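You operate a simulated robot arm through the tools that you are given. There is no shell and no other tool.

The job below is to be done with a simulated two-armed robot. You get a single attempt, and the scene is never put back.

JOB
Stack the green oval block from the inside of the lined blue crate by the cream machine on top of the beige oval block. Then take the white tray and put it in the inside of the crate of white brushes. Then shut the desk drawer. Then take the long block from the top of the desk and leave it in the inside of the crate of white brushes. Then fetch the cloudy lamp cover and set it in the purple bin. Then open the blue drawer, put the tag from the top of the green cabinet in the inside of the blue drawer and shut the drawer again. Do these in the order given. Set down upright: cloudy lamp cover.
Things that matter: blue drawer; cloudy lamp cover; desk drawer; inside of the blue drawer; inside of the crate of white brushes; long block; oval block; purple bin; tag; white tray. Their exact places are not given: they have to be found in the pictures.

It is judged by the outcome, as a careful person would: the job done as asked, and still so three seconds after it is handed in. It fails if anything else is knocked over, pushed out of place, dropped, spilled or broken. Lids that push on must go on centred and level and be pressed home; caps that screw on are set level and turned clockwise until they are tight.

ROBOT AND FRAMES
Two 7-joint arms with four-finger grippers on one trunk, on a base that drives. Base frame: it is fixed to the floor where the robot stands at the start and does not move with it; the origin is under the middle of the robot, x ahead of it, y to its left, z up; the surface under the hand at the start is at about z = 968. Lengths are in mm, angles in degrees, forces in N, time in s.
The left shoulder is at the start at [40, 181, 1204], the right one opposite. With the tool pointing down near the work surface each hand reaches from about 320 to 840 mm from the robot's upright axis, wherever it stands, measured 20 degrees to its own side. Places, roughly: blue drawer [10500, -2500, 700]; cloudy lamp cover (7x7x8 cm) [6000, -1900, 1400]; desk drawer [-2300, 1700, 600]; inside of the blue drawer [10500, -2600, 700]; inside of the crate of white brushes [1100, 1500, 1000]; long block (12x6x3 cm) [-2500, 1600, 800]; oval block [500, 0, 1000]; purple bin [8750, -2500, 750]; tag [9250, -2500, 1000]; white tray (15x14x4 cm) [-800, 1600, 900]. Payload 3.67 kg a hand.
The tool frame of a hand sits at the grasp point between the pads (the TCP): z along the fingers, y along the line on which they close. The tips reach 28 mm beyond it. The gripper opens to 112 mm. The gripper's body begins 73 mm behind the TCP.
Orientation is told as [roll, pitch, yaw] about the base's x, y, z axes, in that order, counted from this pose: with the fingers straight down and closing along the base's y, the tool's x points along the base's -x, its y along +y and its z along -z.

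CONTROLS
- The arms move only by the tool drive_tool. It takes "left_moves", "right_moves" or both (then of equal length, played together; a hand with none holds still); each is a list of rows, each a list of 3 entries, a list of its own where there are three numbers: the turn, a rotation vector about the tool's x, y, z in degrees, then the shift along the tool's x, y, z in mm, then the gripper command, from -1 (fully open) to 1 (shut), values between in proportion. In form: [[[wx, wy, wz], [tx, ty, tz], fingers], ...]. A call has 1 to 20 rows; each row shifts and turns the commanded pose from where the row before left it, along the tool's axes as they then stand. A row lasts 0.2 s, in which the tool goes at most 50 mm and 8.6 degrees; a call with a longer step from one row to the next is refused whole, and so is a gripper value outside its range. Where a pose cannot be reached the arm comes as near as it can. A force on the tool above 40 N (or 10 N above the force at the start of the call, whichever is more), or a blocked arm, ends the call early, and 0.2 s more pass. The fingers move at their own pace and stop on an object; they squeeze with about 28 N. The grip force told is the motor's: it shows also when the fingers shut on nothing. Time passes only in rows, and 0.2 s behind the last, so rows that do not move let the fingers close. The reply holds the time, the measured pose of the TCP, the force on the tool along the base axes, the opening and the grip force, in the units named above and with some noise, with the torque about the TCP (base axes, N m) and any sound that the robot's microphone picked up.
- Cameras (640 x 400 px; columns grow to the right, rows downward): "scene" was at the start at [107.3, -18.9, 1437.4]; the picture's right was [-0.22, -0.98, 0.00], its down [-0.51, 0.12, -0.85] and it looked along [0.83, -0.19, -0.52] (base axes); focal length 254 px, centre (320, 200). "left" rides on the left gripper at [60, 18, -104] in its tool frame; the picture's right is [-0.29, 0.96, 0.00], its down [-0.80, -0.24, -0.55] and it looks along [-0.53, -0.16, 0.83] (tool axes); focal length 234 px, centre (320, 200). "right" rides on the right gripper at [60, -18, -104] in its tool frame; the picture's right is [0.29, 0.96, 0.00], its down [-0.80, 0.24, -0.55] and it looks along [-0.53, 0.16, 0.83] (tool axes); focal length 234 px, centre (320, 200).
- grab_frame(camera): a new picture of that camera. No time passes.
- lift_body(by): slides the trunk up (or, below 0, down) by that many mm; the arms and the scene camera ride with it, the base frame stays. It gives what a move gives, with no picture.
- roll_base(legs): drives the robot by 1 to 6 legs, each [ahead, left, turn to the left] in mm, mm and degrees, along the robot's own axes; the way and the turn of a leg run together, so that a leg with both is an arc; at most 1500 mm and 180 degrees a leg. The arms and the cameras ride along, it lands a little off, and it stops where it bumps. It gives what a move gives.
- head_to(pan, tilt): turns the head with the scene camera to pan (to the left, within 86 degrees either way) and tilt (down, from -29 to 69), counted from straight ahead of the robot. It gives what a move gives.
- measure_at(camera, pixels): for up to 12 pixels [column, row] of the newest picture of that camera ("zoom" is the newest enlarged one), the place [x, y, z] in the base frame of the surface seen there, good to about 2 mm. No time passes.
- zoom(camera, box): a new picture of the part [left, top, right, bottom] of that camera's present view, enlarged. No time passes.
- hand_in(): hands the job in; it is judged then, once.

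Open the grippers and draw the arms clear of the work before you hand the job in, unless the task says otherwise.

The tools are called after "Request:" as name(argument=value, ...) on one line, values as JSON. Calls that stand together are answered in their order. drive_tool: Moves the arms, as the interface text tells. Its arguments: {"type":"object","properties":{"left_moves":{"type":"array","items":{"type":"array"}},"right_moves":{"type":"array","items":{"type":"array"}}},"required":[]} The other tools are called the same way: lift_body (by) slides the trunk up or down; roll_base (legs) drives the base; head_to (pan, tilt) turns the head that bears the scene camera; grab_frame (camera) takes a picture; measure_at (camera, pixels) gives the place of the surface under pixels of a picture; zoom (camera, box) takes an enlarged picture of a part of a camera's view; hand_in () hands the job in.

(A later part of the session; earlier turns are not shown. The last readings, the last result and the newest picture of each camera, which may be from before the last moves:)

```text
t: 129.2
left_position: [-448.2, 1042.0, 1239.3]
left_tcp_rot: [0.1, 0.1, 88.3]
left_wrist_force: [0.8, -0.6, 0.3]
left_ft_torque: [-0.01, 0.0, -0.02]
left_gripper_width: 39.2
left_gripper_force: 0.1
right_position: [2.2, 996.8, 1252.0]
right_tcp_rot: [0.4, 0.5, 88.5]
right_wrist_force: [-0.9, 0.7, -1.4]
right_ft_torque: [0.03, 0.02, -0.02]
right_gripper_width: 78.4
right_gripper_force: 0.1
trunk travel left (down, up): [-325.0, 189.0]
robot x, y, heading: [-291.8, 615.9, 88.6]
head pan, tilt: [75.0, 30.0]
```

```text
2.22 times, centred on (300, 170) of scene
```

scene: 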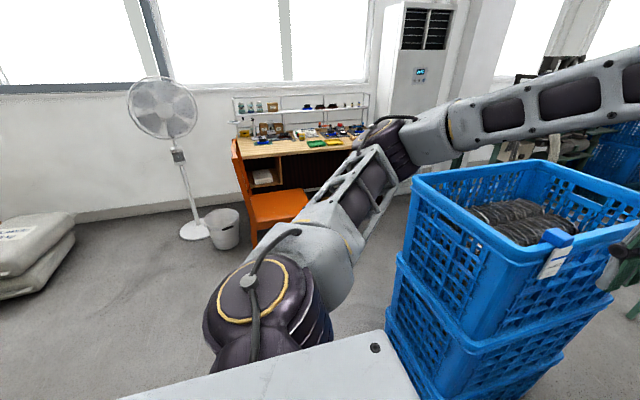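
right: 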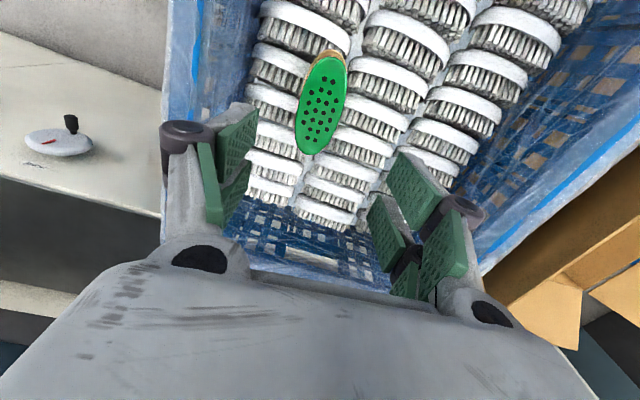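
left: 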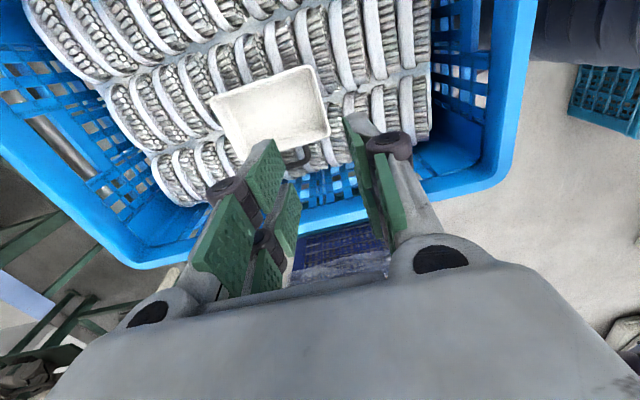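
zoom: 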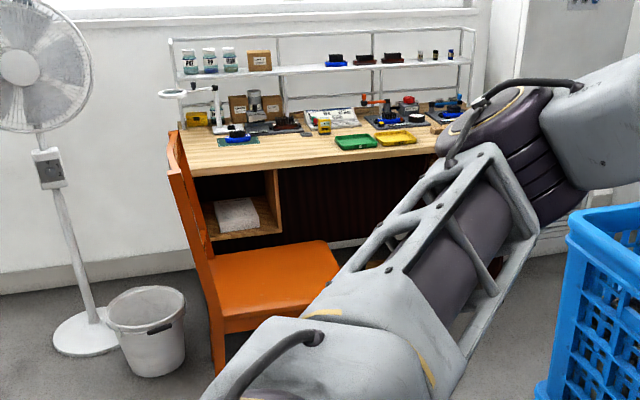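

The desk front is at x≈-2320, and the chair occupies x -1840…-2250, y 620…1050. I sidestep left to x≈-1420, between the chair and the crate stack.

Request:
roll_base(legs=[[0, 0, 1.5], [0, 1120, 0]])

Request:
head_to(pan=50, tilt=35)

Request:
grab_frame(camera="scene")

Request:
head_to(pan=0, tilt=35)

Request:
grab_frame(camera="scene")

```text
t: 135.5
left_position: [-1602.1, 1039.0, 1239.9]
left_tcp_rot: [0.0, 0.0, 89.7]
left_wrist_force: [0.8, -0.2, 0.4]
left_ft_torque: [0.0, 0.0, 0.0]
left_gripper_width: 39.2
left_gripper_force: 0.0
right_position: [-1150.0, 1004.8, 1253.1]
right_tcp_rot: [0.4, 0.5, 89.6]
right_wrist_force: [0.2, 0.8, -0.1]
right_ft_torque: [-0.03, -0.01, 0.01]
right_gripper_width: 78.5
right_gripper_force: 0.0
trunk travel left (down, up): [-325.0, 189.0]
robot x, y, heading: [-1430.7, 618.3, 89.9]
head pan, tilt: [75.0, 30.0]
```

```text
t: 136.4
left_position: [-1601.6, 1039.5, 1238.6]
left_tcp_rot: [0.0, 0.1, 89.7]
left_wrist_force: [0.6, -0.4, 0.1]
left_ft_torque: [-0.02, -0.01, 0.02]
left_gripper_width: 39.3
left_gripper_force: 0.0
right_position: [-1150.1, 1005.2, 1252.2]
right_tcp_rot: [0.3, 0.4, 89.9]
right_wrist_force: [0.1, 0.6, -0.2]
right_ft_torque: [-0.01, 0.01, 0.01]
right_gripper_width: 78.4
right_gripper_force: 0.1
trunk travel left (down, up): [-325.0, 189.0]
robot x, y, heading: [-1433.5, 617.5, 89.7]
head pan, tilt: [50.0, 35.0]
```

```text
taken
```

scene: 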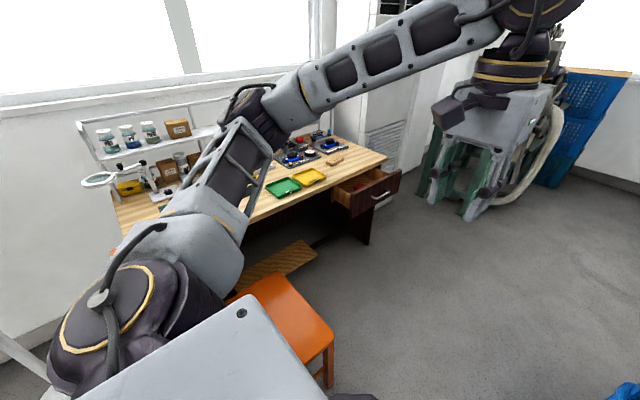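

```text
t: 137.6
left_position: [-1602.8, 1039.1, 1238.6]
left_tcp_rot: [-0.1, 0.2, 89.8]
left_wrist_force: [0.6, 0.4, -0.5]
left_ft_torque: [-0.02, 0.01, 0.0]
left_gripper_width: 39.3
left_gripper_force: 0.0
right_position: [-1149.7, 1006.6, 1251.8]
right_tcp_rot: [0.4, 0.4, 89.9]
right_wrist_force: [-0.6, 0.3, -0.7]
right_ft_torque: [-0.02, 0.02, 0.0]
right_gripper_width: 78.5
right_gripper_force: 0.1
trunk travel left (down, up): [-325.0, 189.0]
robot x, y, heading: [-1433.5, 619.1, 90.1]
head pan, tilt: [0.0, 35.0]
```

```text
taken
```

scene: 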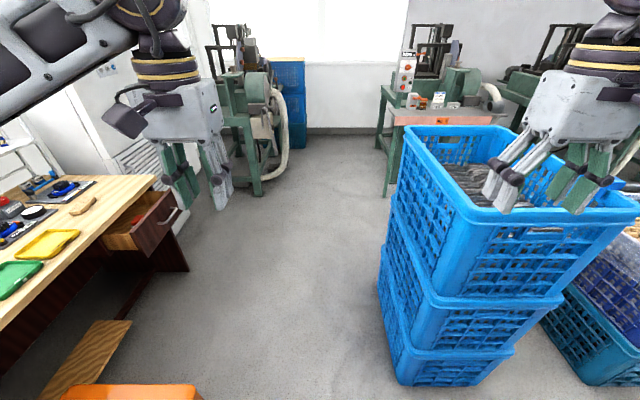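

The open drawer is at (155,220) with its handle near (172,215). I measure drawer, desk and floor items.

Request:
measure_at(camera="scene", pixels=[[168, 200], [180, 210], [150, 245], [120, 245], [105, 225], [155, 178], [85, 205], [100, 350], [185, 270], [130, 390], [395, 280], [45, 240]])

Request:
zoom(camera="scene", box=[0, 150, 240, 300])

```text
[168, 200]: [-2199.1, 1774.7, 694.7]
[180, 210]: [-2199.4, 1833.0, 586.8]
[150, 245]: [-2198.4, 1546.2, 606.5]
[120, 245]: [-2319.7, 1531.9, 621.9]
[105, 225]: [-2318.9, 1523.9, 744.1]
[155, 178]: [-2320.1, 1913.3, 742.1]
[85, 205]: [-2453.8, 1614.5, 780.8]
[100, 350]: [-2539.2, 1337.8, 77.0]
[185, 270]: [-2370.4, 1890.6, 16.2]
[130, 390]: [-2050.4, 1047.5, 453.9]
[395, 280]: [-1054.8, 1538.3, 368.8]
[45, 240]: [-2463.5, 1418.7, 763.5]
```

```text
2.67 times, centred on (120, 225) of scene
```

zoom: 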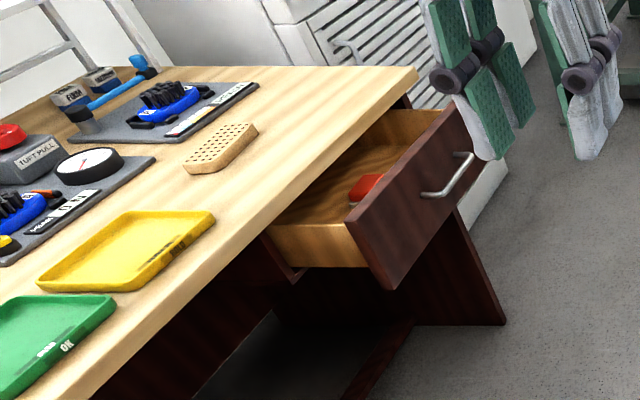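

The drawer front is at x≈-2199, y 1546–1840, open about 120 mm; the long perforated block is at about (-2454,1614,781) on the desk. I drive forward to y≈1490, turn left to face the desk, and go ahead a bit.

Request:
roll_base(legs=[[870, 0, 0], [0, 0, 90]])

Request:
head_to(pan=0, tilt=35)

Request:
grab_frame(camera="scene")

```text
t: 146.5
left_position: [-1859.5, 1308.5, 1239.6]
left_tcp_rot: [0.0, 0.1, -179.4]
left_wrist_force: [-0.4, 0.5, -0.2]
left_ft_torque: [-0.01, -0.03, -0.01]
left_gripper_width: 39.2
left_gripper_force: 0.0
right_position: [-1833.1, 1761.4, 1252.6]
right_tcp_rot: [0.4, 0.4, -179.2]
right_wrist_force: [0.2, 0.7, 0.6]
right_ft_torque: [0.02, -0.02, 0.0]
right_gripper_width: 78.2
right_gripper_force: 0.1
trunk travel left (down, up): [-325.0, 189.0]
robot x, y, heading: [-1441.3, 1486.8, -179.0]
head pan, tilt: [0.0, 35.0]
```

```text
t: 147.1
left_position: [-1859.5, 1308.2, 1240.0]
left_tcp_rot: [0.0, 0.1, -179.4]
left_wrist_force: [-0.4, 0.1, -0.5]
left_ft_torque: [0.01, -0.02, -0.01]
left_gripper_width: 39.1
left_gripper_force: 0.1
right_position: [-1833.5, 1760.9, 1253.4]
right_tcp_rot: [0.4, 0.4, -179.2]
right_wrist_force: [-0.1, 0.0, -0.3]
right_ft_torque: [0.03, 0.01, 0.01]
right_gripper_width: 78.5
right_gripper_force: 0.1
trunk travel left (down, up): [-325.0, 189.0]
robot x, y, heading: [-1439.1, 1485.3, -179.3]
head pan, tilt: [0.0, 35.0]
```

```text
taken
```

scene: 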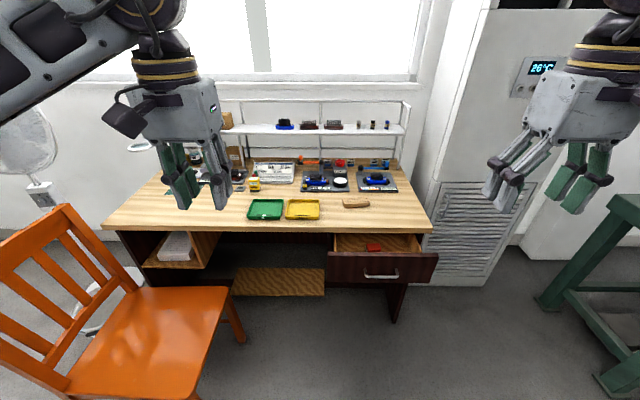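

Facing the desk: drawer front at (380,267) with handle (382,275), block at (356,203), chair at lower left. I measure the drawer, block and the chair's nearest parts.

Request:
measure_at(camera="scene", pixels=[[330, 270], [432, 270], [380, 257], [380, 285], [382, 276], [366, 276], [398, 276], [240, 338], [228, 300], [225, 290], [200, 390], [375, 240]])

Request:
zoom(camera="scene", box=[290, 180, 450, 300])

```text
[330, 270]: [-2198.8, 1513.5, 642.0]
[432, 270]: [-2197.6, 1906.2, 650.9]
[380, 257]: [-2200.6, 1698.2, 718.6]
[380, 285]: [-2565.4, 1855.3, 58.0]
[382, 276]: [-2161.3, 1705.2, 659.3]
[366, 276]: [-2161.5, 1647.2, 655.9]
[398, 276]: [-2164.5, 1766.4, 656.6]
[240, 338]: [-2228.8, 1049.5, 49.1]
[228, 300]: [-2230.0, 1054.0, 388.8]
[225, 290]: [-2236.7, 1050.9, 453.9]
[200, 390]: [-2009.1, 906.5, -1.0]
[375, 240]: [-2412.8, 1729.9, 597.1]
```

```text
3.33 times, centred on (370, 240) of scene
```

zoom: 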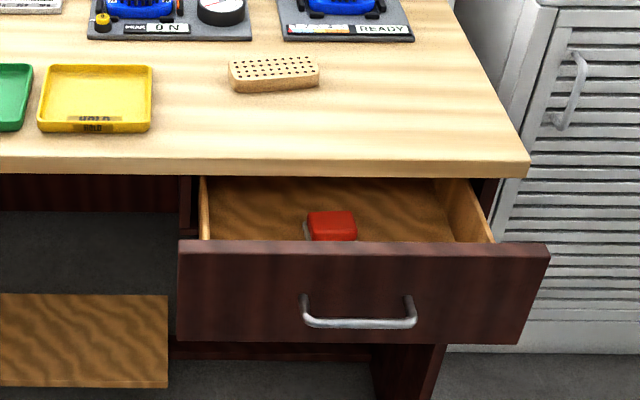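

The drawer front spans y 1513–1906, z 587–720 at x=-2199, with its handle bar at x≈-2161, z≈657. Before driving in and lowering the trunk, I measure the chair back's height and position.

Request:
measure_at(camera="scene", pixels=[[65, 208], [10, 245], [100, 300], [85, 240], [40, 350], [150, 300], [210, 320], [345, 203], [372, 203], [357, 198], [357, 207], [356, 203]])

```text
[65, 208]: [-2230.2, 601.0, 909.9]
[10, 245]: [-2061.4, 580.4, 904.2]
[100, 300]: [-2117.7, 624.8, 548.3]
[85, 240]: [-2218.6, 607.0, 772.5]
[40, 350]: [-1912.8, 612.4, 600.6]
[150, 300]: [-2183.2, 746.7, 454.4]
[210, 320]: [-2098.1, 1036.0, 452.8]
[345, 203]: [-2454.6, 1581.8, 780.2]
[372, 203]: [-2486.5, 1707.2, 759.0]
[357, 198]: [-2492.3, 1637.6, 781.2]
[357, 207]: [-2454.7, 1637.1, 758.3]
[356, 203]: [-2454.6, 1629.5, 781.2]
```

The chair back (y≈600, up to z 910) is clear of the left elbow. I drive 310 mm toward the desk and lower the trunk 300 mm.

Request:
roll_base(legs=[[0, 0, -0.8], [310, 0, 0]])

Request:
lift_body(by=-280)

Request:
head_to(pan=-15, tilt=35)

Request:
grab_frame(camera="scene")

```text
t: 149.6
left_position: [-2174.3, 1313.5, 1239.3]
left_tcp_rot: [0.0, 0.1, 179.9]
left_wrist_force: [0.1, 0.7, 0.3]
left_ft_torque: [0.01, 0.01, 0.0]
left_gripper_width: 39.5
left_gripper_force: 0.1
right_position: [-2143.5, 1764.7, 1253.0]
right_tcp_rot: [0.4, 0.4, -180.1]
right_wrist_force: [-0.4, 0.0, -0.5]
right_ft_torque: [-0.03, 0.03, -0.01]
right_gripper_width: 78.2
right_gripper_force: 0.0
trunk travel left (down, up): [-325.0, 189.0]
robot x, y, heading: [-1751.6, 1481.9, -180.0]
head pan, tilt: [0.0, 35.0]
```

```text
t: 152.5
left_position: [-2175.3, 1313.4, 960.3]
left_tcp_rot: [0.0, 0.1, 179.9]
left_wrist_force: [0.2, 0.6, 0.2]
left_ft_torque: [-0.06, 0.01, -0.03]
left_gripper_width: 39.0
left_gripper_force: 0.1
right_position: [-2143.2, 1765.7, 972.9]
right_tcp_rot: [0.4, 0.5, -180.0]
right_wrist_force: [0.7, 0.0, -0.1]
right_ft_torque: [0.03, 0.01, -0.03]
right_gripper_width: 78.4
right_gripper_force: 0.1
trunk travel left (down, up): [-45.0, 469.0]
robot x, y, heading: [-1754.3, 1484.4, -179.8]
head pan, tilt: [0.0, 35.0]
```

```text
t: 153.2
left_position: [-2175.8, 1313.1, 958.8]
left_tcp_rot: [0.1, 0.1, 179.8]
left_wrist_force: [-0.6, 0.7, -1.4]
left_ft_torque: [-0.03, 0.0, 0.02]
left_gripper_width: 38.9
left_gripper_force: 0.0
right_position: [-2143.7, 1764.7, 971.5]
right_tcp_rot: [0.4, 0.4, -180.0]
right_wrist_force: [0.3, 0.4, 0.4]
right_ft_torque: [-0.02, 0.0, -0.04]
right_gripper_width: 78.5
right_gripper_force: 0.1
trunk travel left (down, up): [-45.0, 469.0]
robot x, y, heading: [-1754.4, 1485.5, -179.9]
head pan, tilt: [-15.0, 35.0]
```

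```text
taken
```

scene: 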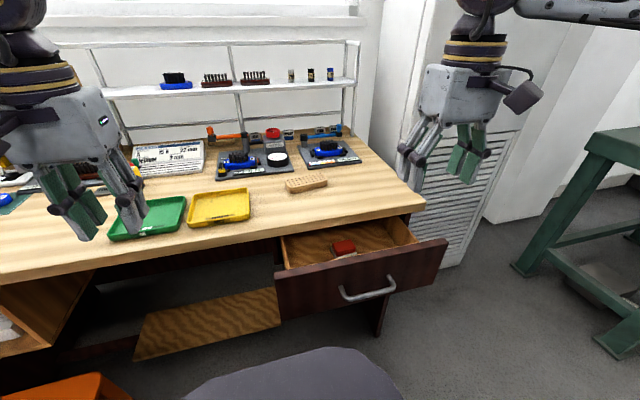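

The right hand hangs at (-2144,1765,971). I draw it back a little, shut the fingers and tilt it 45° so the fingertips point forward and down.

Request:
drive_tool(right_moves=[[[0, 0, 0], [22, 20, 0], 0.5], [[0, 0, 0], [22, 20, 0], 1], [[0, 0, 0], [22, 20, 0], 1], [[0, -7.5, 0], [0, 0, 0], 1], [[0, -7.5, 0], [0, 0, 0], 1], [[0, -7.5, 0], [0, 0, 0], 1], [[0, -7.5, 0], [0, 0, 0], 1], [[0, -7.5, 0], [0, 0, 0], 1], [[0, -7.5, 0], [0, 0, 0], 1], [[0, 0, 0], [0, 0, 0], 1]])

Request:
grab_frame(camera="scene")

```text
t: 155.4
left_position: [-2176.4, 1313.9, 959.3]
left_tcp_rot: [0.0, 0.0, 179.8]
left_wrist_force: [-0.2, 0.0, 0.4]
left_ft_torque: [0.02, -0.05, -0.01]
left_gripper_width: 39.3
left_gripper_force: 0.1
right_position: [-2105.2, 1697.8, 1018.0]
right_tcp_rot: [0.7, -44.6, 179.5]
right_wrist_force: [-0.7, -0.4, 0.3]
right_ft_torque: [0.0, -0.01, 0.02]
right_gripper_width: 0.0
right_gripper_force: 28.2
right hand out of reach, approached as far as the arm can: row 8, 9
trunk travel left (down, up): [-45.0, 469.0]
robot x, y, heading: [-1753.2, 1482.5, -179.9]
head pan, tilt: [-15.0, 35.0]
```

```text
taken
```

scene: 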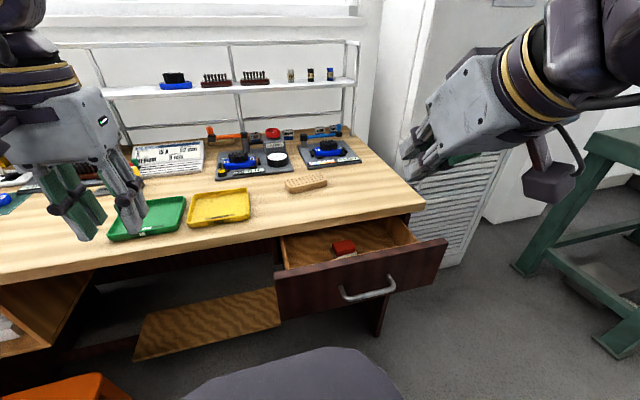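

The hand is tilted 45° at (-2105,1698,1018). I lower it straight down in this tilt by about 260 mm, keeping in front of the drawer.

Request:
drive_tool(right_moves=[[[0, 0, 0], [31, 0, 31], 1], [[0, 0, 0], [31, 0, 31], 1], [[0, 0, 0], [31, 0, 31], 1], [[0, 0, 0], [31, 0, 31], 1], [[0, 0, 0], [0, 0, 0], 1]])

```text
t: 156.6
left_position: [-2175.8, 1313.6, 959.3]
left_tcp_rot: [0.0, 0.0, 180.0]
left_wrist_force: [-0.1, -0.2, -0.1]
left_ft_torque: [0.01, 0.0, 0.01]
left_gripper_width: 39.2
left_gripper_force: 0.0
right_position: [-2191.7, 1676.3, 928.6]
right_tcp_rot: [0.6, -44.6, 179.5]
right_wrist_force: [1.0, 0.3, 0.4]
right_ft_torque: [0.03, 0.02, 0.01]
right_gripper_width: 0.0
right_gripper_force: 28.1
right hand out of reach, approached as far as the arm can: row 1, 2, 3, 4
trunk travel left (down, up): [-45.0, 469.0]
robot x, y, heading: [-1753.2, 1482.0, -179.6]
head pan, tilt: [-15.0, 35.0]
```

The tilted tool needs more room between body and target. I back the robot 150 mm, so that the drawer is farther ahead.

Request:
roll_base(legs=[[-150, 0, 0]])

Request:
drive_tool(right_moves=[[[0, 0, 0], [20, 0, 20], 1], [[0, 0, 0], [30, 0, 30], 1], [[0, 0, 0], [30, 0, 30], 1], [[0, 0, 0], [0, 0, 0], 1]])

```text
t: 158.0
left_position: [-2023.6, 1313.2, 960.4]
left_tcp_rot: [0.1, 0.0, 180.0]
left_wrist_force: [-0.4, 0.1, 0.0]
left_ft_torque: [0.0, 0.08, 0.0]
left_gripper_width: 39.2
left_gripper_force: 0.0
right_position: [-2038.9, 1675.9, 928.3]
right_tcp_rot: [0.6, -44.6, 179.6]
right_wrist_force: [-0.3, 1.0, 0.7]
right_ft_torque: [0.02, 0.01, -0.03]
right_gripper_width: 0.0
right_gripper_force: 28.3
trunk travel left (down, up): [-45.0, 469.0]
robot x, y, heading: [-1600.7, 1482.6, -180.0]
head pan, tilt: [-15.0, 35.0]
```

```text
t: 159.0
left_position: [-2023.1, 1313.2, 959.6]
left_tcp_rot: [0.0, 0.1, 179.9]
left_wrist_force: [-0.1, -0.7, -0.5]
left_ft_torque: [0.02, 0.0, 0.0]
left_gripper_width: 38.9
left_gripper_force: 0.0
right_position: [-2080.3, 1667.6, 829.9]
right_tcp_rot: [0.5, -44.4, 179.6]
right_wrist_force: [-0.1, -0.3, 0.2]
right_ft_torque: [0.03, 0.0, -0.01]
right_gripper_width: 0.3
right_gripper_force: 27.9
right hand out of reach, approached as far as the arm can: row 1, 2, 3
trunk travel left (down, up): [-45.0, 469.0]
robot x, y, heading: [-1604.3, 1484.6, -180.3]
head pan, tilt: [-15.0, 35.0]
```

The hand is at (-2080,1668,830). I move it forward and down to about (-2125,1700,715), just in front of the drawer.

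Request:
drive_tool(right_moves=[[[0, 0, 0], [17, -11, 38], 1], [[0, 0, 0], [17, -11, 38], 1], [[0, 0, 0], [17, -10, 38], 1], [[0, 0, 0], [0, 0, 0], 1]])

Request:
grab_frame(camera="scene")

Request:
grab_frame(camera="right")

```text
t: 160.0
left_position: [-2024.1, 1312.6, 959.9]
left_tcp_rot: [0.0, 0.0, 179.9]
left_wrist_force: [-0.2, 0.9, 0.0]
left_ft_torque: [-0.01, 0.01, 0.01]
left_gripper_width: 39.1
left_gripper_force: 0.0
right_position: [-2125.8, 1696.5, 713.9]
right_tcp_rot: [0.5, -44.5, 179.7]
right_wrist_force: [-0.1, 0.0, 0.1]
right_ft_torque: [0.05, 0.01, -0.03]
right_gripper_width: 0.0
right_gripper_force: 27.7
trunk travel left (down, up): [-45.0, 469.0]
robot x, y, heading: [-1607.4, 1487.6, -179.9]
head pan, tilt: [-15.0, 35.0]
```

```text
taken
```

scene: 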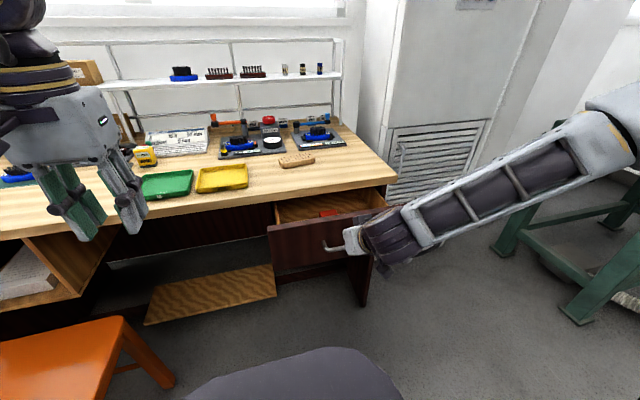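

```text
taken
```

right: 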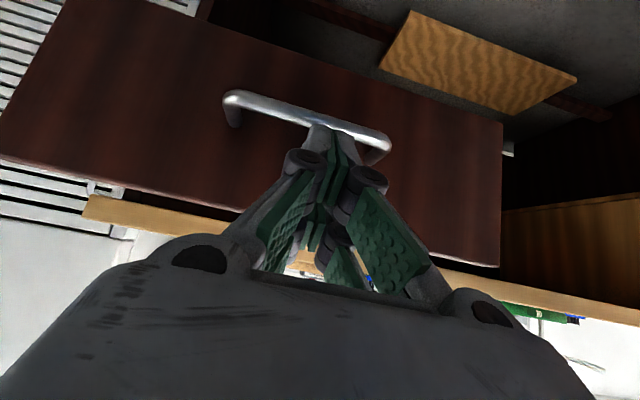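

The fingertips are just in front of the drawer face, above the handle. I check where the forearm runs before pushing.

Request:
measure_at(camera="scene", pixels=[[390, 235], [430, 215], [480, 195], [540, 165], [600, 130], [380, 250], [348, 240], [560, 230], [600, 160], [390, 190], [275, 235], [330, 246]])

```text
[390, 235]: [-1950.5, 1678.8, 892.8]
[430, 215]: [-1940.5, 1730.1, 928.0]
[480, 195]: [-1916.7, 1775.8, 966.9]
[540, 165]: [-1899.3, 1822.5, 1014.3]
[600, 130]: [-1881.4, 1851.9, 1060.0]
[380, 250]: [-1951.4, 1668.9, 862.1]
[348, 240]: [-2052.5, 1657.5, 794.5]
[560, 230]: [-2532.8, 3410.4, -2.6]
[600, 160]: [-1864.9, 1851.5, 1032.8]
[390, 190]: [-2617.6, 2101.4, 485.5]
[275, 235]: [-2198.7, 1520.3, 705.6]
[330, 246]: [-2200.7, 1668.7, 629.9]
```

The path is clear, with the tips about 30 mm above the handle bar. I push forward steadily.

Request:
drive_tool(right_moves=[[[0, 0, 0], [-10.6, 0, 10.6], 1], [[0, 0, 0], [-10.6, 0, 10.6], 1], [[0, 0, 0], [-10.6, 0, 10.6], 1], [[0, 0, 0], [-10.6, 0, 10.6], 1], [[0, 0, 0], [-10.6, 0, 10.6], 1], [[0, 0, 0], [-10.6, 0, 10.6], 1], [[0, 0, 0], [0, 0, 0], 1]])

Request:
grab_frame(camera="scene")

```text
t: 161.6
left_position: [-2024.9, 1314.0, 958.5]
left_tcp_rot: [0.0, 0.2, 179.9]
left_wrist_force: [0.1, -0.2, -0.1]
left_ft_torque: [0.01, 0.01, 0.02]
left_gripper_width: 39.1
left_gripper_force: 0.1
right_position: [-2215.9, 1696.8, 712.4]
right_tcp_rot: [0.6, -44.6, 179.5]
right_wrist_force: [0.3, 0.7, 0.6]
right_ft_torque: [0.03, -0.01, -0.01]
right_gripper_width: 0.0
right_gripper_force: 35.8
trunk travel left (down, up): [-45.0, 469.0]
robot x, y, heading: [-1605.2, 1482.1, -179.8]
head pan, tilt: [-15.0, 35.0]
```

```text
taken
```

scene: 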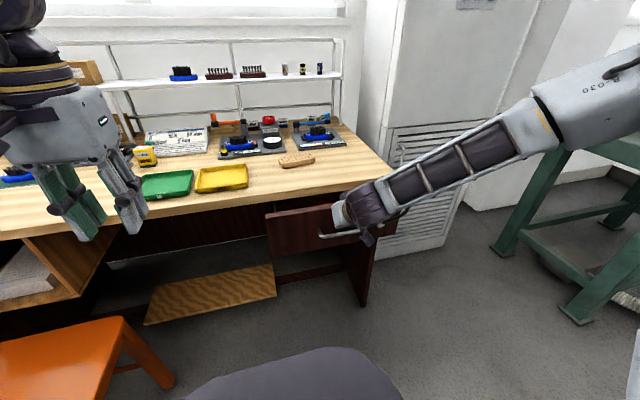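

The drawer is moving in (TCP x=-2216, no resistance). I push on 60 mm.

Request:
drive_tool(right_moves=[[[0, 0, 0], [-10.6, 0, 10.6], 1], [[0, 0, 0], [-10.6, 0, 10.6], 1], [[0, 0, 0], [-10.6, 0, 10.6], 1], [[0, 0, 0], [-7, 0, 7], 1], [[0, 0, 0], [0, 0, 0], 1]])

Request:
grab_frame(camera="scene")

```text
t: 162.8
left_position: [-2024.9, 1312.3, 959.6]
left_tcp_rot: [0.0, 0.1, 179.9]
left_wrist_force: [0.2, -0.3, -0.6]
left_ft_torque: [0.0, 0.02, 0.02]
left_gripper_width: 39.1
left_gripper_force: 0.0
right_position: [-2271.3, 1696.3, 712.3]
right_tcp_rot: [0.6, -44.5, 179.7]
right_wrist_force: [0.6, 0.2, -0.2]
right_ft_torque: [0.01, -0.03, -0.02]
right_gripper_width: 0.1
right_gripper_force: 36.1
trunk travel left (down, up): [-45.0, 469.0]
robot x, y, heading: [-1603.4, 1482.3, -179.9]
head pan, tilt: [-15.0, 35.0]
```

```text
taken
```

scene: 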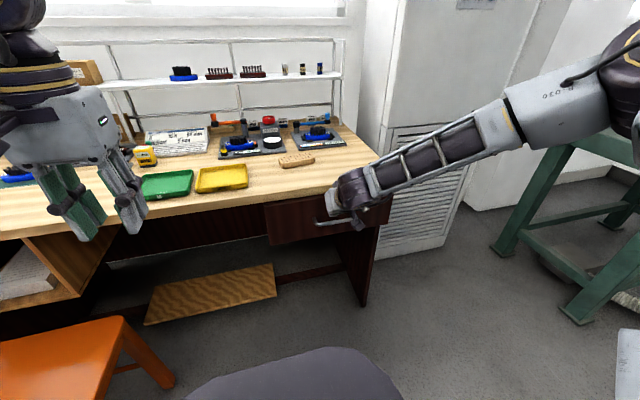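

It is nearly shut. I zoom and measure the drawer front against the desk edge.

Request:
zoom(camera="scene", box=[240, 160, 400, 260])

Request:
measure_at(camera="scene", pixels=[[275, 215], [290, 230], [280, 200], [260, 230], [300, 200], [278, 207], [318, 221], [350, 250]])

```text
4.00 times, centred on (320, 210) of scene
```

zoom: 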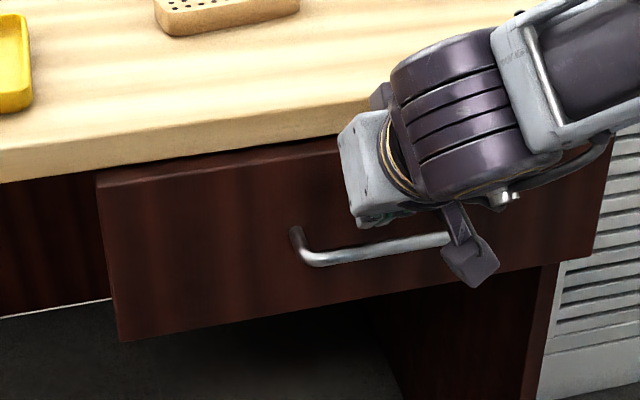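

```text
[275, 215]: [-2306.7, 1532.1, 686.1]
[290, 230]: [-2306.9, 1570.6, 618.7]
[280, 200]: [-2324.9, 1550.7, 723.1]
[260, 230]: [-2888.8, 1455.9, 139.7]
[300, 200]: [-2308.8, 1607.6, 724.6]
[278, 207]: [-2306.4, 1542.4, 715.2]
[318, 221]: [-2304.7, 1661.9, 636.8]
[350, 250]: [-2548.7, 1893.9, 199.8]
```

The front is at x≈-2307 (desk edge -2319). I push further in small steps until it meets its stop.

Request:
drive_tool(right_moves=[[[0, 0, 0], [-4.3, 0, 4.3], 1], [[0, 0, 0], [-4.3, 0, 4.3], 1], [[0, 0, 0], [-4.3, 0, 4.3], 1], [[0, 0, 0], [-4.3, 0, 4.3], 1], [[0, 0, 0], [-4.3, 0, 4.3], 1], [[0, 0, 0], [0, 0, 0], 1]])

Request:
measure_at(camera="scene", pixels=[[275, 215], [290, 230]])

```text
t: 164.0
left_position: [-2022.6, 1315.1, 959.6]
left_tcp_rot: [0.1, 0.0, 179.7]
left_wrist_force: [-0.6, -0.3, 0.1]
left_ft_torque: [0.01, -0.01, -0.02]
left_gripper_width: 39.0
left_gripper_force: 0.1
right_position: [-2290.7, 1696.1, 711.5]
right_tcp_rot: [0.7, -44.1, 179.7]
right_wrist_force: [18.6, 1.3, 9.2]
right_ft_torque: [-0.03, 0.35, -0.05]
right_gripper_width: 5.8
right_gripper_force: 36.5
trunk travel left (down, up): [-45.0, 469.0]
robot x, y, heading: [-1600.2, 1484.1, 180.0]
head pan, tilt: [-15.0, 35.0]
stopped in row 5 (right hand): the force on the tool passed its limit at 47 N (the readings are from after the stop); the commanded pose is now the measured one
```

```text
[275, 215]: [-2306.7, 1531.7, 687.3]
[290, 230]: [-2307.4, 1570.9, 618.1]
```

It hit its stop (47 N). I take a new picture to confirm that the drawer is shut.

Request:
grab_frame(camera="scene")

Request:
zoom(camera="scene", box=[240, 160, 400, 260])

Request:
measure_at(camera="scene", pixels=[[275, 215], [290, 230], [300, 200], [285, 205], [265, 200], [350, 255]])

```text
taken
```

scene: 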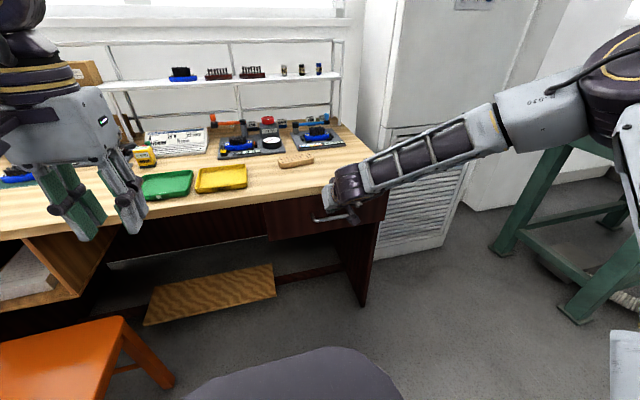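

```text
4.00 times, centred on (320, 210) of scene
```

zoom: 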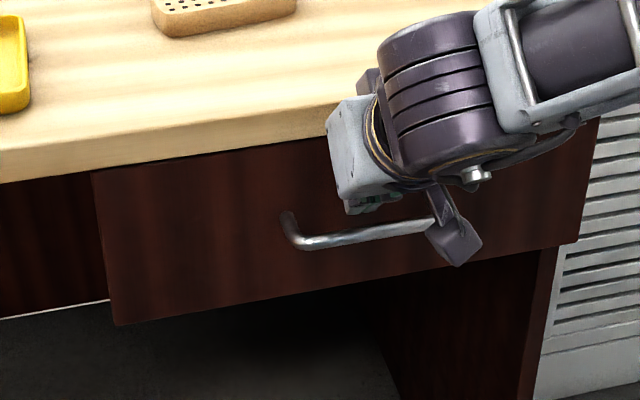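

```text
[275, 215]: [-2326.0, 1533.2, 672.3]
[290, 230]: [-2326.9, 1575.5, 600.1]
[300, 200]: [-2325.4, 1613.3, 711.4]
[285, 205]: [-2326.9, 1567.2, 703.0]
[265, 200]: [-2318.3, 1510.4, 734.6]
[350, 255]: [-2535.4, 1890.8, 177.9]
```

The drawer front is now at x≈-2326, just under the table-top edge. I draw the hand back 80 mm and look closely for any gap left.

Request:
drive_tool(right_moves=[[[0, 0, 0], [14, 0, -14], 1], [[0, 0, 0], [20, 0, -20], 1], [[0, 0, 0], [25, 0, -25], 1], [[0, 0, 0], [0, 0, 0], 1]])

Request:
grab_frame(camera="right")

Request:
zoom(camera="scene", box=[240, 160, 400, 260])

```text
t: 165.0
left_position: [-2024.7, 1314.8, 958.8]
left_tcp_rot: [0.1, 0.1, 179.8]
left_wrist_force: [0.1, 0.9, -0.1]
left_ft_torque: [0.0, 0.02, 0.02]
left_gripper_width: 39.0
left_gripper_force: 0.1
right_position: [-2209.3, 1696.2, 709.5]
right_tcp_rot: [0.7, -44.0, 179.7]
right_wrist_force: [-0.8, 0.2, -0.6]
right_ft_torque: [0.01, 0.0, 0.02]
right_gripper_width: 0.1
right_gripper_force: 35.4
trunk travel left (down, up): [-45.0, 469.0]
robot x, y, heading: [-1602.0, 1486.0, -179.8]
head pan, tilt: [-15.0, 35.0]
```

```text
taken
```

right: 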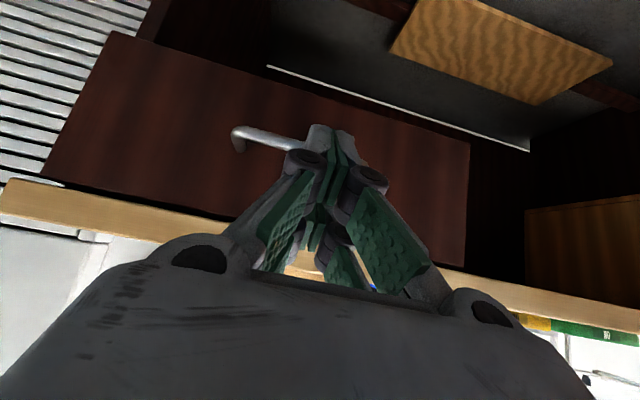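

```text
4.00 times, centred on (320, 210) of scene
```

zoom: 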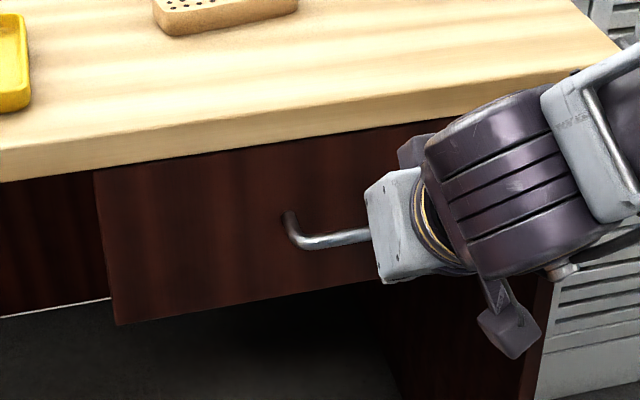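

The desk's side panel seems to stand further back than the drawer front. I measure the side panel's front edge to see whether the drawer still has travel.

Request:
grab_frame(camera="scene")

Request:
measure_at(camera="scene", pixels=[[360, 280], [365, 300], [370, 265], [350, 260], [375, 245], [270, 225], [262, 215], [300, 235], [340, 232], [255, 210], [200, 225], [362, 262]])

Request:
zoom(camera="scene", box=[240, 190, 400, 310])

```text
taken
```

scene: 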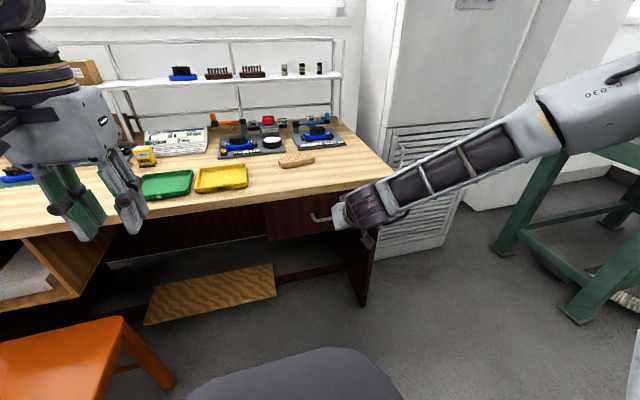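

```text
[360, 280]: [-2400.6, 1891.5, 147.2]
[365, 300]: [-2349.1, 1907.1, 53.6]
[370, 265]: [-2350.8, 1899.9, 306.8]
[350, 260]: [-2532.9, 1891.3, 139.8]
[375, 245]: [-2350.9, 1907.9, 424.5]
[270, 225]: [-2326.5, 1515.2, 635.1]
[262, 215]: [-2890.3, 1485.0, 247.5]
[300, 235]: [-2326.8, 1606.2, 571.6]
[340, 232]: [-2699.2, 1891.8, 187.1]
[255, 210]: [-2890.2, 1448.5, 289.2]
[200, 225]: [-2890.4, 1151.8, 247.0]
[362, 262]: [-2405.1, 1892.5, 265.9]
```

```text
3.33 times, centred on (320, 250) of scene
```

zoom: 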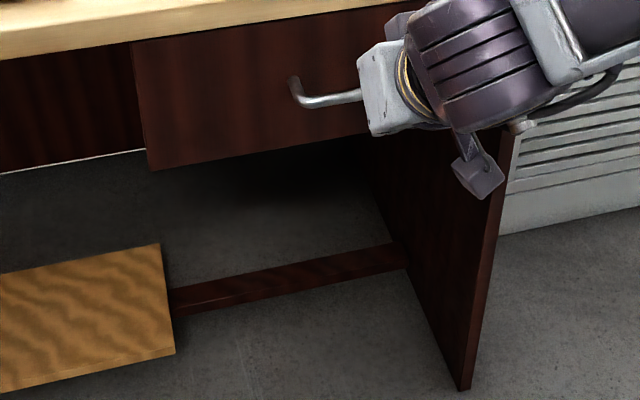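

The side panel front is at x=-2350, so with a panel ~24 mm thick the drawer looks home. To be sure, I push again a little lower on the face and compare where it stops.

Request:
drive_tool(right_moves=[[[0, 0, 0], [7, 0, 7], 1], [[0, 0, 0], [-14, 0, 14], 1], [[0, 0, 0], [-14, 0, 14], 1], [[0, 0, 0], [-14, 0, 14], 1], [[0, 0, 0], [-10, 0, 10], 1], [[0, 0, 0], [-3, 0, 3], 1], [[0, 0, 0], [-3, 0, 3], 1], [[0, 0, 0], [-3, 0, 3], 1], [[0, 0, 0], [0, 0, 0], 1]])

Request:
grab_frame(camera="scene")

Request:
measure_at(camera="scene", pixels=[[275, 215], [290, 230], [300, 205], [285, 210], [270, 225]])

```text
t: 167.1
left_position: [-2021.9, 1314.4, 959.3]
left_tcp_rot: [0.0, -0.1, 179.8]
left_wrist_force: [-0.4, -0.4, -0.2]
left_ft_torque: [0.0, 0.01, 0.02]
left_gripper_width: 39.3
left_gripper_force: 0.2
right_position: [-2290.9, 1695.3, 698.8]
right_tcp_rot: [0.7, -43.8, 179.6]
right_wrist_force: [15.6, 0.2, 8.4]
right_ft_torque: [-0.04, 0.25, -0.04]
right_gripper_width: 6.1
right_gripper_force: 35.6
trunk travel left (down, up): [-45.0, 469.0]
robot x, y, heading: [-1603.8, 1480.7, 180.1]
head pan, tilt: [-15.0, 35.0]
stopped in row 9 (right hand): the force on the tool passed its limit at 41 N (the readings are from after the stop); the commanded pose is now the measured one
```

```text
taken
```

scene: 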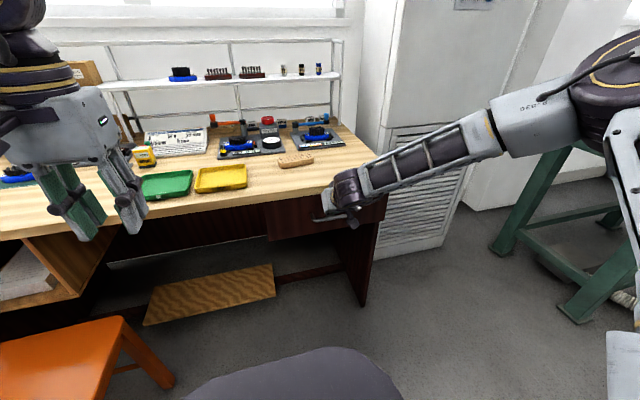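

```text
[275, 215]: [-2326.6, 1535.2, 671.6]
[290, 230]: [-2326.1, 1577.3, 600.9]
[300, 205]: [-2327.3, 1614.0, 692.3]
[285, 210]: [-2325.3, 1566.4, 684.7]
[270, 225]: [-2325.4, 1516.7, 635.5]
```

It stops at the same place: the drawer is shut. I withdraw the hand, raise it, and untilt it to vertical.

Request:
drive_tool(right_moves=[[[0, 0, 0], [14, 0, -14], 1], [[0, 0, 0], [20, 0, -20], 1], [[0, 0, 0], [20, 0, -20], 1], [[0, 0, 0], [-25, 0, -25], 1], [[0, 0, 0], [-30, 0, -30], 1], [[0, 0, 0], [-30, 0, -30], 1], [[0, 0, 0], [-30, 0, -30], 1], [[0, 0, 0], [-30, 0, -30], 1], [[0, 0, 0], [-30, 0, -30], 1], [[0, 7.4, 0], [0, 0, 0], 1], [[0, 7.4, 0], [0, 0, 0], 1], [[0, 7.4, 0], [0, 0, 0], 1], [[0, 7.4, 0], [0, 0, 0], 1], [[0, 7.4, 0], [0, 0, 0], 1], [[0, 7.4, 0], [0, 0, 0], 1], [[0, 0, 0], [0, 0, 0], 1]])

Request:
grab_frame(camera="scene")

```text
t: 170.5
left_position: [-2023.1, 1314.1, 959.7]
left_tcp_rot: [0.0, 0.0, 179.7]
left_wrist_force: [-0.3, -0.5, 0.9]
left_ft_torque: [0.03, 0.09, 0.01]
left_gripper_width: 39.3
left_gripper_force: 0.2
right_position: [-2219.6, 1697.8, 946.4]
right_tcp_rot: [0.5, 0.6, -179.9]
right_wrist_force: [0.1, 0.5, 0.5]
right_ft_torque: [0.01, 0.01, 0.0]
right_gripper_width: 0.0
right_gripper_force: 35.3
trunk travel left (down, up): [-45.0, 469.0]
robot x, y, heading: [-1601.1, 1481.4, 180.0]
head pan, tilt: [-15.0, 35.0]
```

```text
taken
```

scene: 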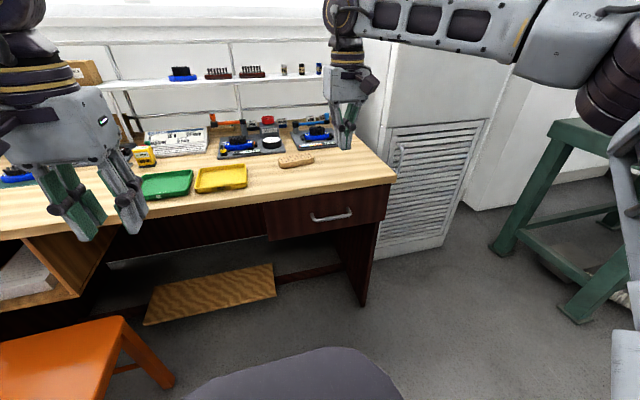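

The drawer is flush and shut. Now the long block: I turn the right hand 90°, open it, and drive 200 mm closer to the desk.

Request:
drive_tool(right_moves=[[[0, 0, 8.5], [0, 0, -5], 0.5], [[0, 0, 8.5], [0, 0, -5], 0], [[0, 0, 8.5], [0, 0, -5], -0.5], [[0, 0, 8.5], [0, 0, -5], -0.6], [[0, 0, 8.5], [0, 0, -5], -0.6], [[0, 0, 8.5], [0, 0, 0], -0.6], [[0, 0, 8.5], [0, 0, 0], -0.6], [[0, 0, 8.5], [0, 0, 0], -0.6], [[0, 0, 8.5], [0, 0, 0], -0.6], [[0, 0, 8.5], [0, 0, 0], -0.6], [[0, 0, 5], [0, 0, 0], -0.6], [[0, 0, 0], [0, 0, 0], -0.6]])

Request:
roll_base(legs=[[200, 0, 0]])

Request:
grab_frame(camera="scene")

Request:
grab_frame(camera="right")

```text
t: 173.1
left_position: [-2023.3, 1314.6, 959.7]
left_tcp_rot: [0.0, 0.1, 179.7]
left_wrist_force: [0.1, 0.5, 0.5]
left_ft_torque: [0.02, 0.0, -0.02]
left_gripper_width: 39.0
left_gripper_force: 0.1
right_position: [-2221.4, 1697.5, 970.7]
right_tcp_rot: [-0.8, 0.5, 90.0]
right_wrist_force: [-0.5, -0.5, 0.3]
right_ft_torque: [0.01, -0.03, 0.0]
right_gripper_width: 89.7
right_gripper_force: 0.1
trunk travel left (down, up): [-45.0, 469.0]
robot x, y, heading: [-1603.3, 1483.5, 180.0]
head pan, tilt: [-15.0, 35.0]
```

```text
t: 174.7
left_position: [-2226.4, 1316.9, 959.4]
left_tcp_rot: [0.0, 0.1, 179.6]
left_wrist_force: [-0.2, -0.3, 0.2]
left_ft_torque: [-0.02, -0.04, 0.0]
left_gripper_width: 39.4
left_gripper_force: 0.0
right_position: [-2421.8, 1699.3, 970.7]
right_tcp_rot: [-0.6, 0.5, 89.9]
right_wrist_force: [-0.7, -0.4, -0.3]
right_ft_torque: [0.01, -0.02, 0.02]
right_gripper_width: 89.5
right_gripper_force: 0.0
trunk travel left (down, up): [-45.0, 469.0]
robot x, y, heading: [-1804.1, 1482.4, 179.7]
head pan, tilt: [-15.0, 35.0]
```

```text
taken
```

scene: 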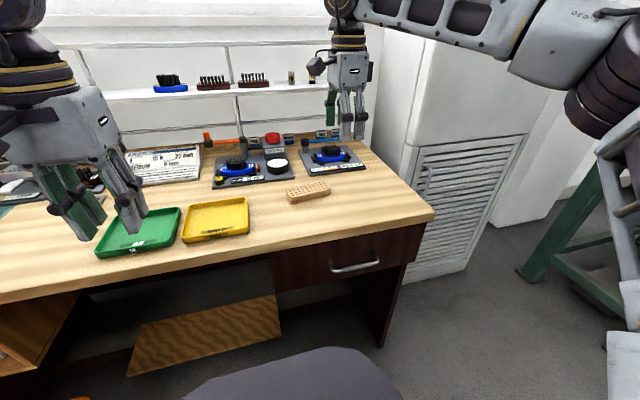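

```text
taken
```

right: 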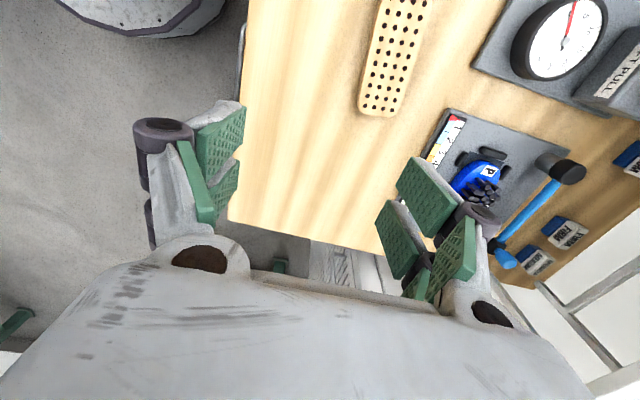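

The block shows at (308,192) in the scene picture and (395,50) in the right one. I zoom and measure its outline.

Request:
zoom(camera="scene", box=[260, 160, 356, 220])

Request:
measure_at(camera="zoom", pixels=[[190, 190], [455, 150], [185, 220], [460, 165], [320, 160], [325, 220], [320, 190], [330, 240], [190, 250], [450, 200], [320, 310], [150, 150]])

Request:
measure_at(camera="right", pixels=[[395, 50], [378, 105], [412, 10], [362, 95], [398, 105], [375, 40], [415, 50], [405, 30], [380, 75]])

```text
6.67 times, centred on (308, 190) of scene
```

zoom: 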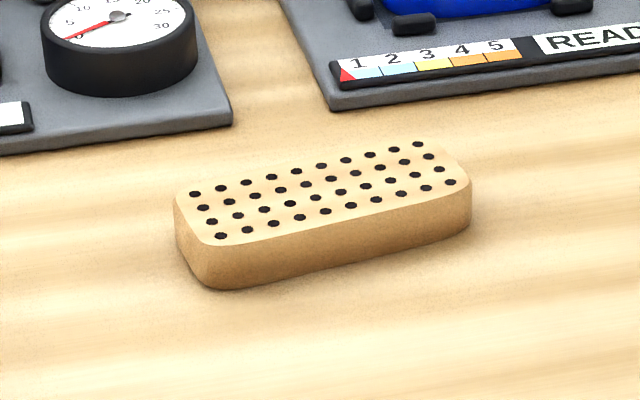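

```text
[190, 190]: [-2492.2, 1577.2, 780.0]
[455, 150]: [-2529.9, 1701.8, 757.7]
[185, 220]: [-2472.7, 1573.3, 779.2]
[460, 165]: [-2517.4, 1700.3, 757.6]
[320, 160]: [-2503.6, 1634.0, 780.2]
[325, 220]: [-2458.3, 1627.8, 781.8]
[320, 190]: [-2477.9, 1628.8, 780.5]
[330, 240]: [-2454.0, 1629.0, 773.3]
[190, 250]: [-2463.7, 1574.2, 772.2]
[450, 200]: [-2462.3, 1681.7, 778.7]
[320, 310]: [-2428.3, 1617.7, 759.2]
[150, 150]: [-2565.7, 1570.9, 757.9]
```

```text
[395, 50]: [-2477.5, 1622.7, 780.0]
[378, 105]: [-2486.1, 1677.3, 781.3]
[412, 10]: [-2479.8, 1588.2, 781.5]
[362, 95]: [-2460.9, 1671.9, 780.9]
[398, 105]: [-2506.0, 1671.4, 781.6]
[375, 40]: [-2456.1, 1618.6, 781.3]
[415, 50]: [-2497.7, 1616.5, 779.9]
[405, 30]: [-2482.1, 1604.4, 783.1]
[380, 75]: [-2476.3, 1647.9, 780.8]
```

The block is centred near (-2480,1630), top z≈781 on a desk at z≈758, about 50 mm wide and turned 5°. I align the right hand over it (yaw 95°), opening 75 mm, and go down to z≈850.

Request:
drive_tool(right_moves=[[[0, 0, -5.2], [0, 0, 0], -0.35], [[0, 0, 0], [21.3, 21.3, 0], -0.35], [[0, 0, 0], [21.3, 21.3, 0], -0.35], [[0, 0, 0], [21.3, 21.3, 0], -0.35], [[0, 0, 0], [0, 0, 40], -0.35], [[0, 0, 0], [0, 0, 40], -0.35], [[0, 0, 0], [0, 0, 40], -0.35], [[0, 0, 0], [0, 0, 0], -0.35]])

Request:
grab_frame(camera="right")

Request:
measure_at(camera="right", pixels=[[320, 150], [330, 100], [300, 200], [280, 150], [360, 150], [310, 170]])

```text
t: 176.5
left_position: [-2224.3, 1314.8, 960.0]
left_tcp_rot: [0.1, 0.0, 179.7]
left_wrist_force: [0.7, -0.3, 0.1]
left_ft_torque: [-0.01, 0.0, 0.01]
left_gripper_width: 39.3
left_gripper_force: 0.1
right_position: [-2427.8, 1690.9, 849.6]
right_tcp_rot: [-0.6, 0.5, 95.1]
right_wrist_force: [0.1, -0.3, -0.6]
right_ft_torque: [-0.01, 0.03, -0.02]
right_gripper_width: 75.5
right_gripper_force: 0.2
right hand out of reach, approached as far as the arm can: row 2, 3, 4
trunk travel left (down, up): [-45.0, 469.0]
robot x, y, heading: [-1800.6, 1484.5, 179.9]
head pan, tilt: [-15.0, 35.0]
```

```text
taken
```

right: 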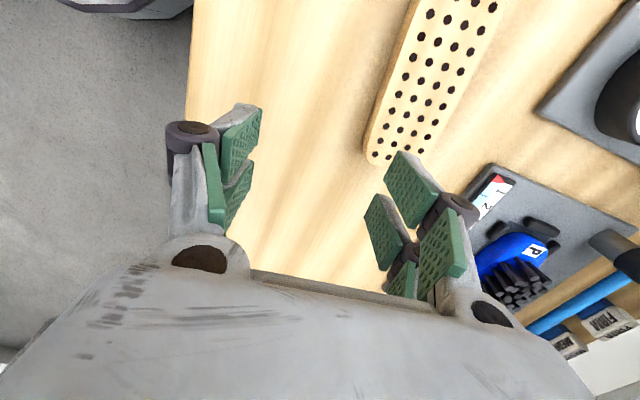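

```text
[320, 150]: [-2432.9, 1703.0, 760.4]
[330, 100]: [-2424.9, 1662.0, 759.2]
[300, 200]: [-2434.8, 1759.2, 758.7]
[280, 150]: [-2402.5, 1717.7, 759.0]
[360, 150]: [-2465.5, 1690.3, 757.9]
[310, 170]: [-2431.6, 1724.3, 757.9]
```

The arm is at its limit about 55 mm short. I drive the robot 70 mm closer (desk front and handle stay clear) and shift the hand over the block.

Request:
roll_base(legs=[[70, 0, 0]])

Request:
drive_tool(right_moves=[[[0, 0, 0], [20, 0, 0], -0.35], [[0, 0, 0], [20, 0, 0], -0.35], [[0, 0, 0], [20, 0, 0], -0.35], [[0, 0, 0], [0, 0, 0], -0.35]])

Request:
grab_frame(camera="right")

```text
t: 177.6
left_position: [-2294.1, 1316.3, 958.7]
left_tcp_rot: [0.0, 0.3, 179.6]
left_wrist_force: [-0.8, -0.6, -0.4]
left_ft_torque: [0.01, -0.04, 0.01]
left_gripper_width: 39.1
left_gripper_force: 0.0
right_position: [-2497.6, 1690.4, 848.0]
right_tcp_rot: [-0.9, 0.5, 95.2]
right_wrist_force: [-0.5, 0.0, -1.3]
right_ft_torque: [0.03, -0.02, 0.02]
right_gripper_width: 75.7
right_gripper_force: 0.2
trunk travel left (down, up): [-45.0, 469.0]
robot x, y, heading: [-1871.8, 1482.7, 179.7]
head pan, tilt: [-15.0, 35.0]
```

```text
t: 178.6
left_position: [-2292.5, 1316.4, 959.6]
left_tcp_rot: [0.1, 0.1, 179.6]
left_wrist_force: [-1.3, 0.2, -0.5]
left_ft_torque: [-0.03, -0.04, -0.05]
left_gripper_width: 39.2
left_gripper_force: 0.1
right_position: [-2486.5, 1634.5, 849.4]
right_tcp_rot: [-0.5, 0.6, 95.0]
right_wrist_force: [0.0, 0.2, 0.0]
right_ft_torque: [-0.02, 0.0, 0.02]
right_gripper_width: 75.5
right_gripper_force: 0.1
right hand out of reach, approached as far as the arm can: row 3
trunk travel left (down, up): [-45.0, 469.0]
robot x, y, heading: [-1868.1, 1482.9, 179.8]
head pan, tilt: [-15.0, 35.0]
```

```text
taken
```

right: 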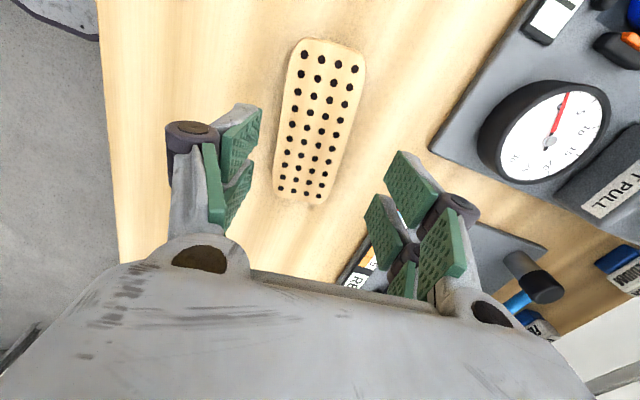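

The block is between the fingers now, dot rows from (329,61) to (301,192). I measure them for exact centring.

Request:
measure_at(camera="right", pixels=[[329, 61], [301, 192], [297, 92], [347, 103], [286, 153], [331, 162], [313, 128], [290, 110], [360, 80], [340, 170], [275, 175], [320, 40]])

```text
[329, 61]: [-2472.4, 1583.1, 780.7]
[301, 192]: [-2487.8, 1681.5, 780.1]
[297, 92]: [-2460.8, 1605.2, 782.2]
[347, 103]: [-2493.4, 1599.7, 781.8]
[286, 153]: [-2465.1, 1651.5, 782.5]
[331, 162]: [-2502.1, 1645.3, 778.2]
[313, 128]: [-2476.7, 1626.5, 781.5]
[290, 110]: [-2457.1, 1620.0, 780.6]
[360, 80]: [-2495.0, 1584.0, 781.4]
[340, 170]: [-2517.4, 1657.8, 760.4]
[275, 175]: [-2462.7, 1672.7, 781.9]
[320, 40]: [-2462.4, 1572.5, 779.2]
```

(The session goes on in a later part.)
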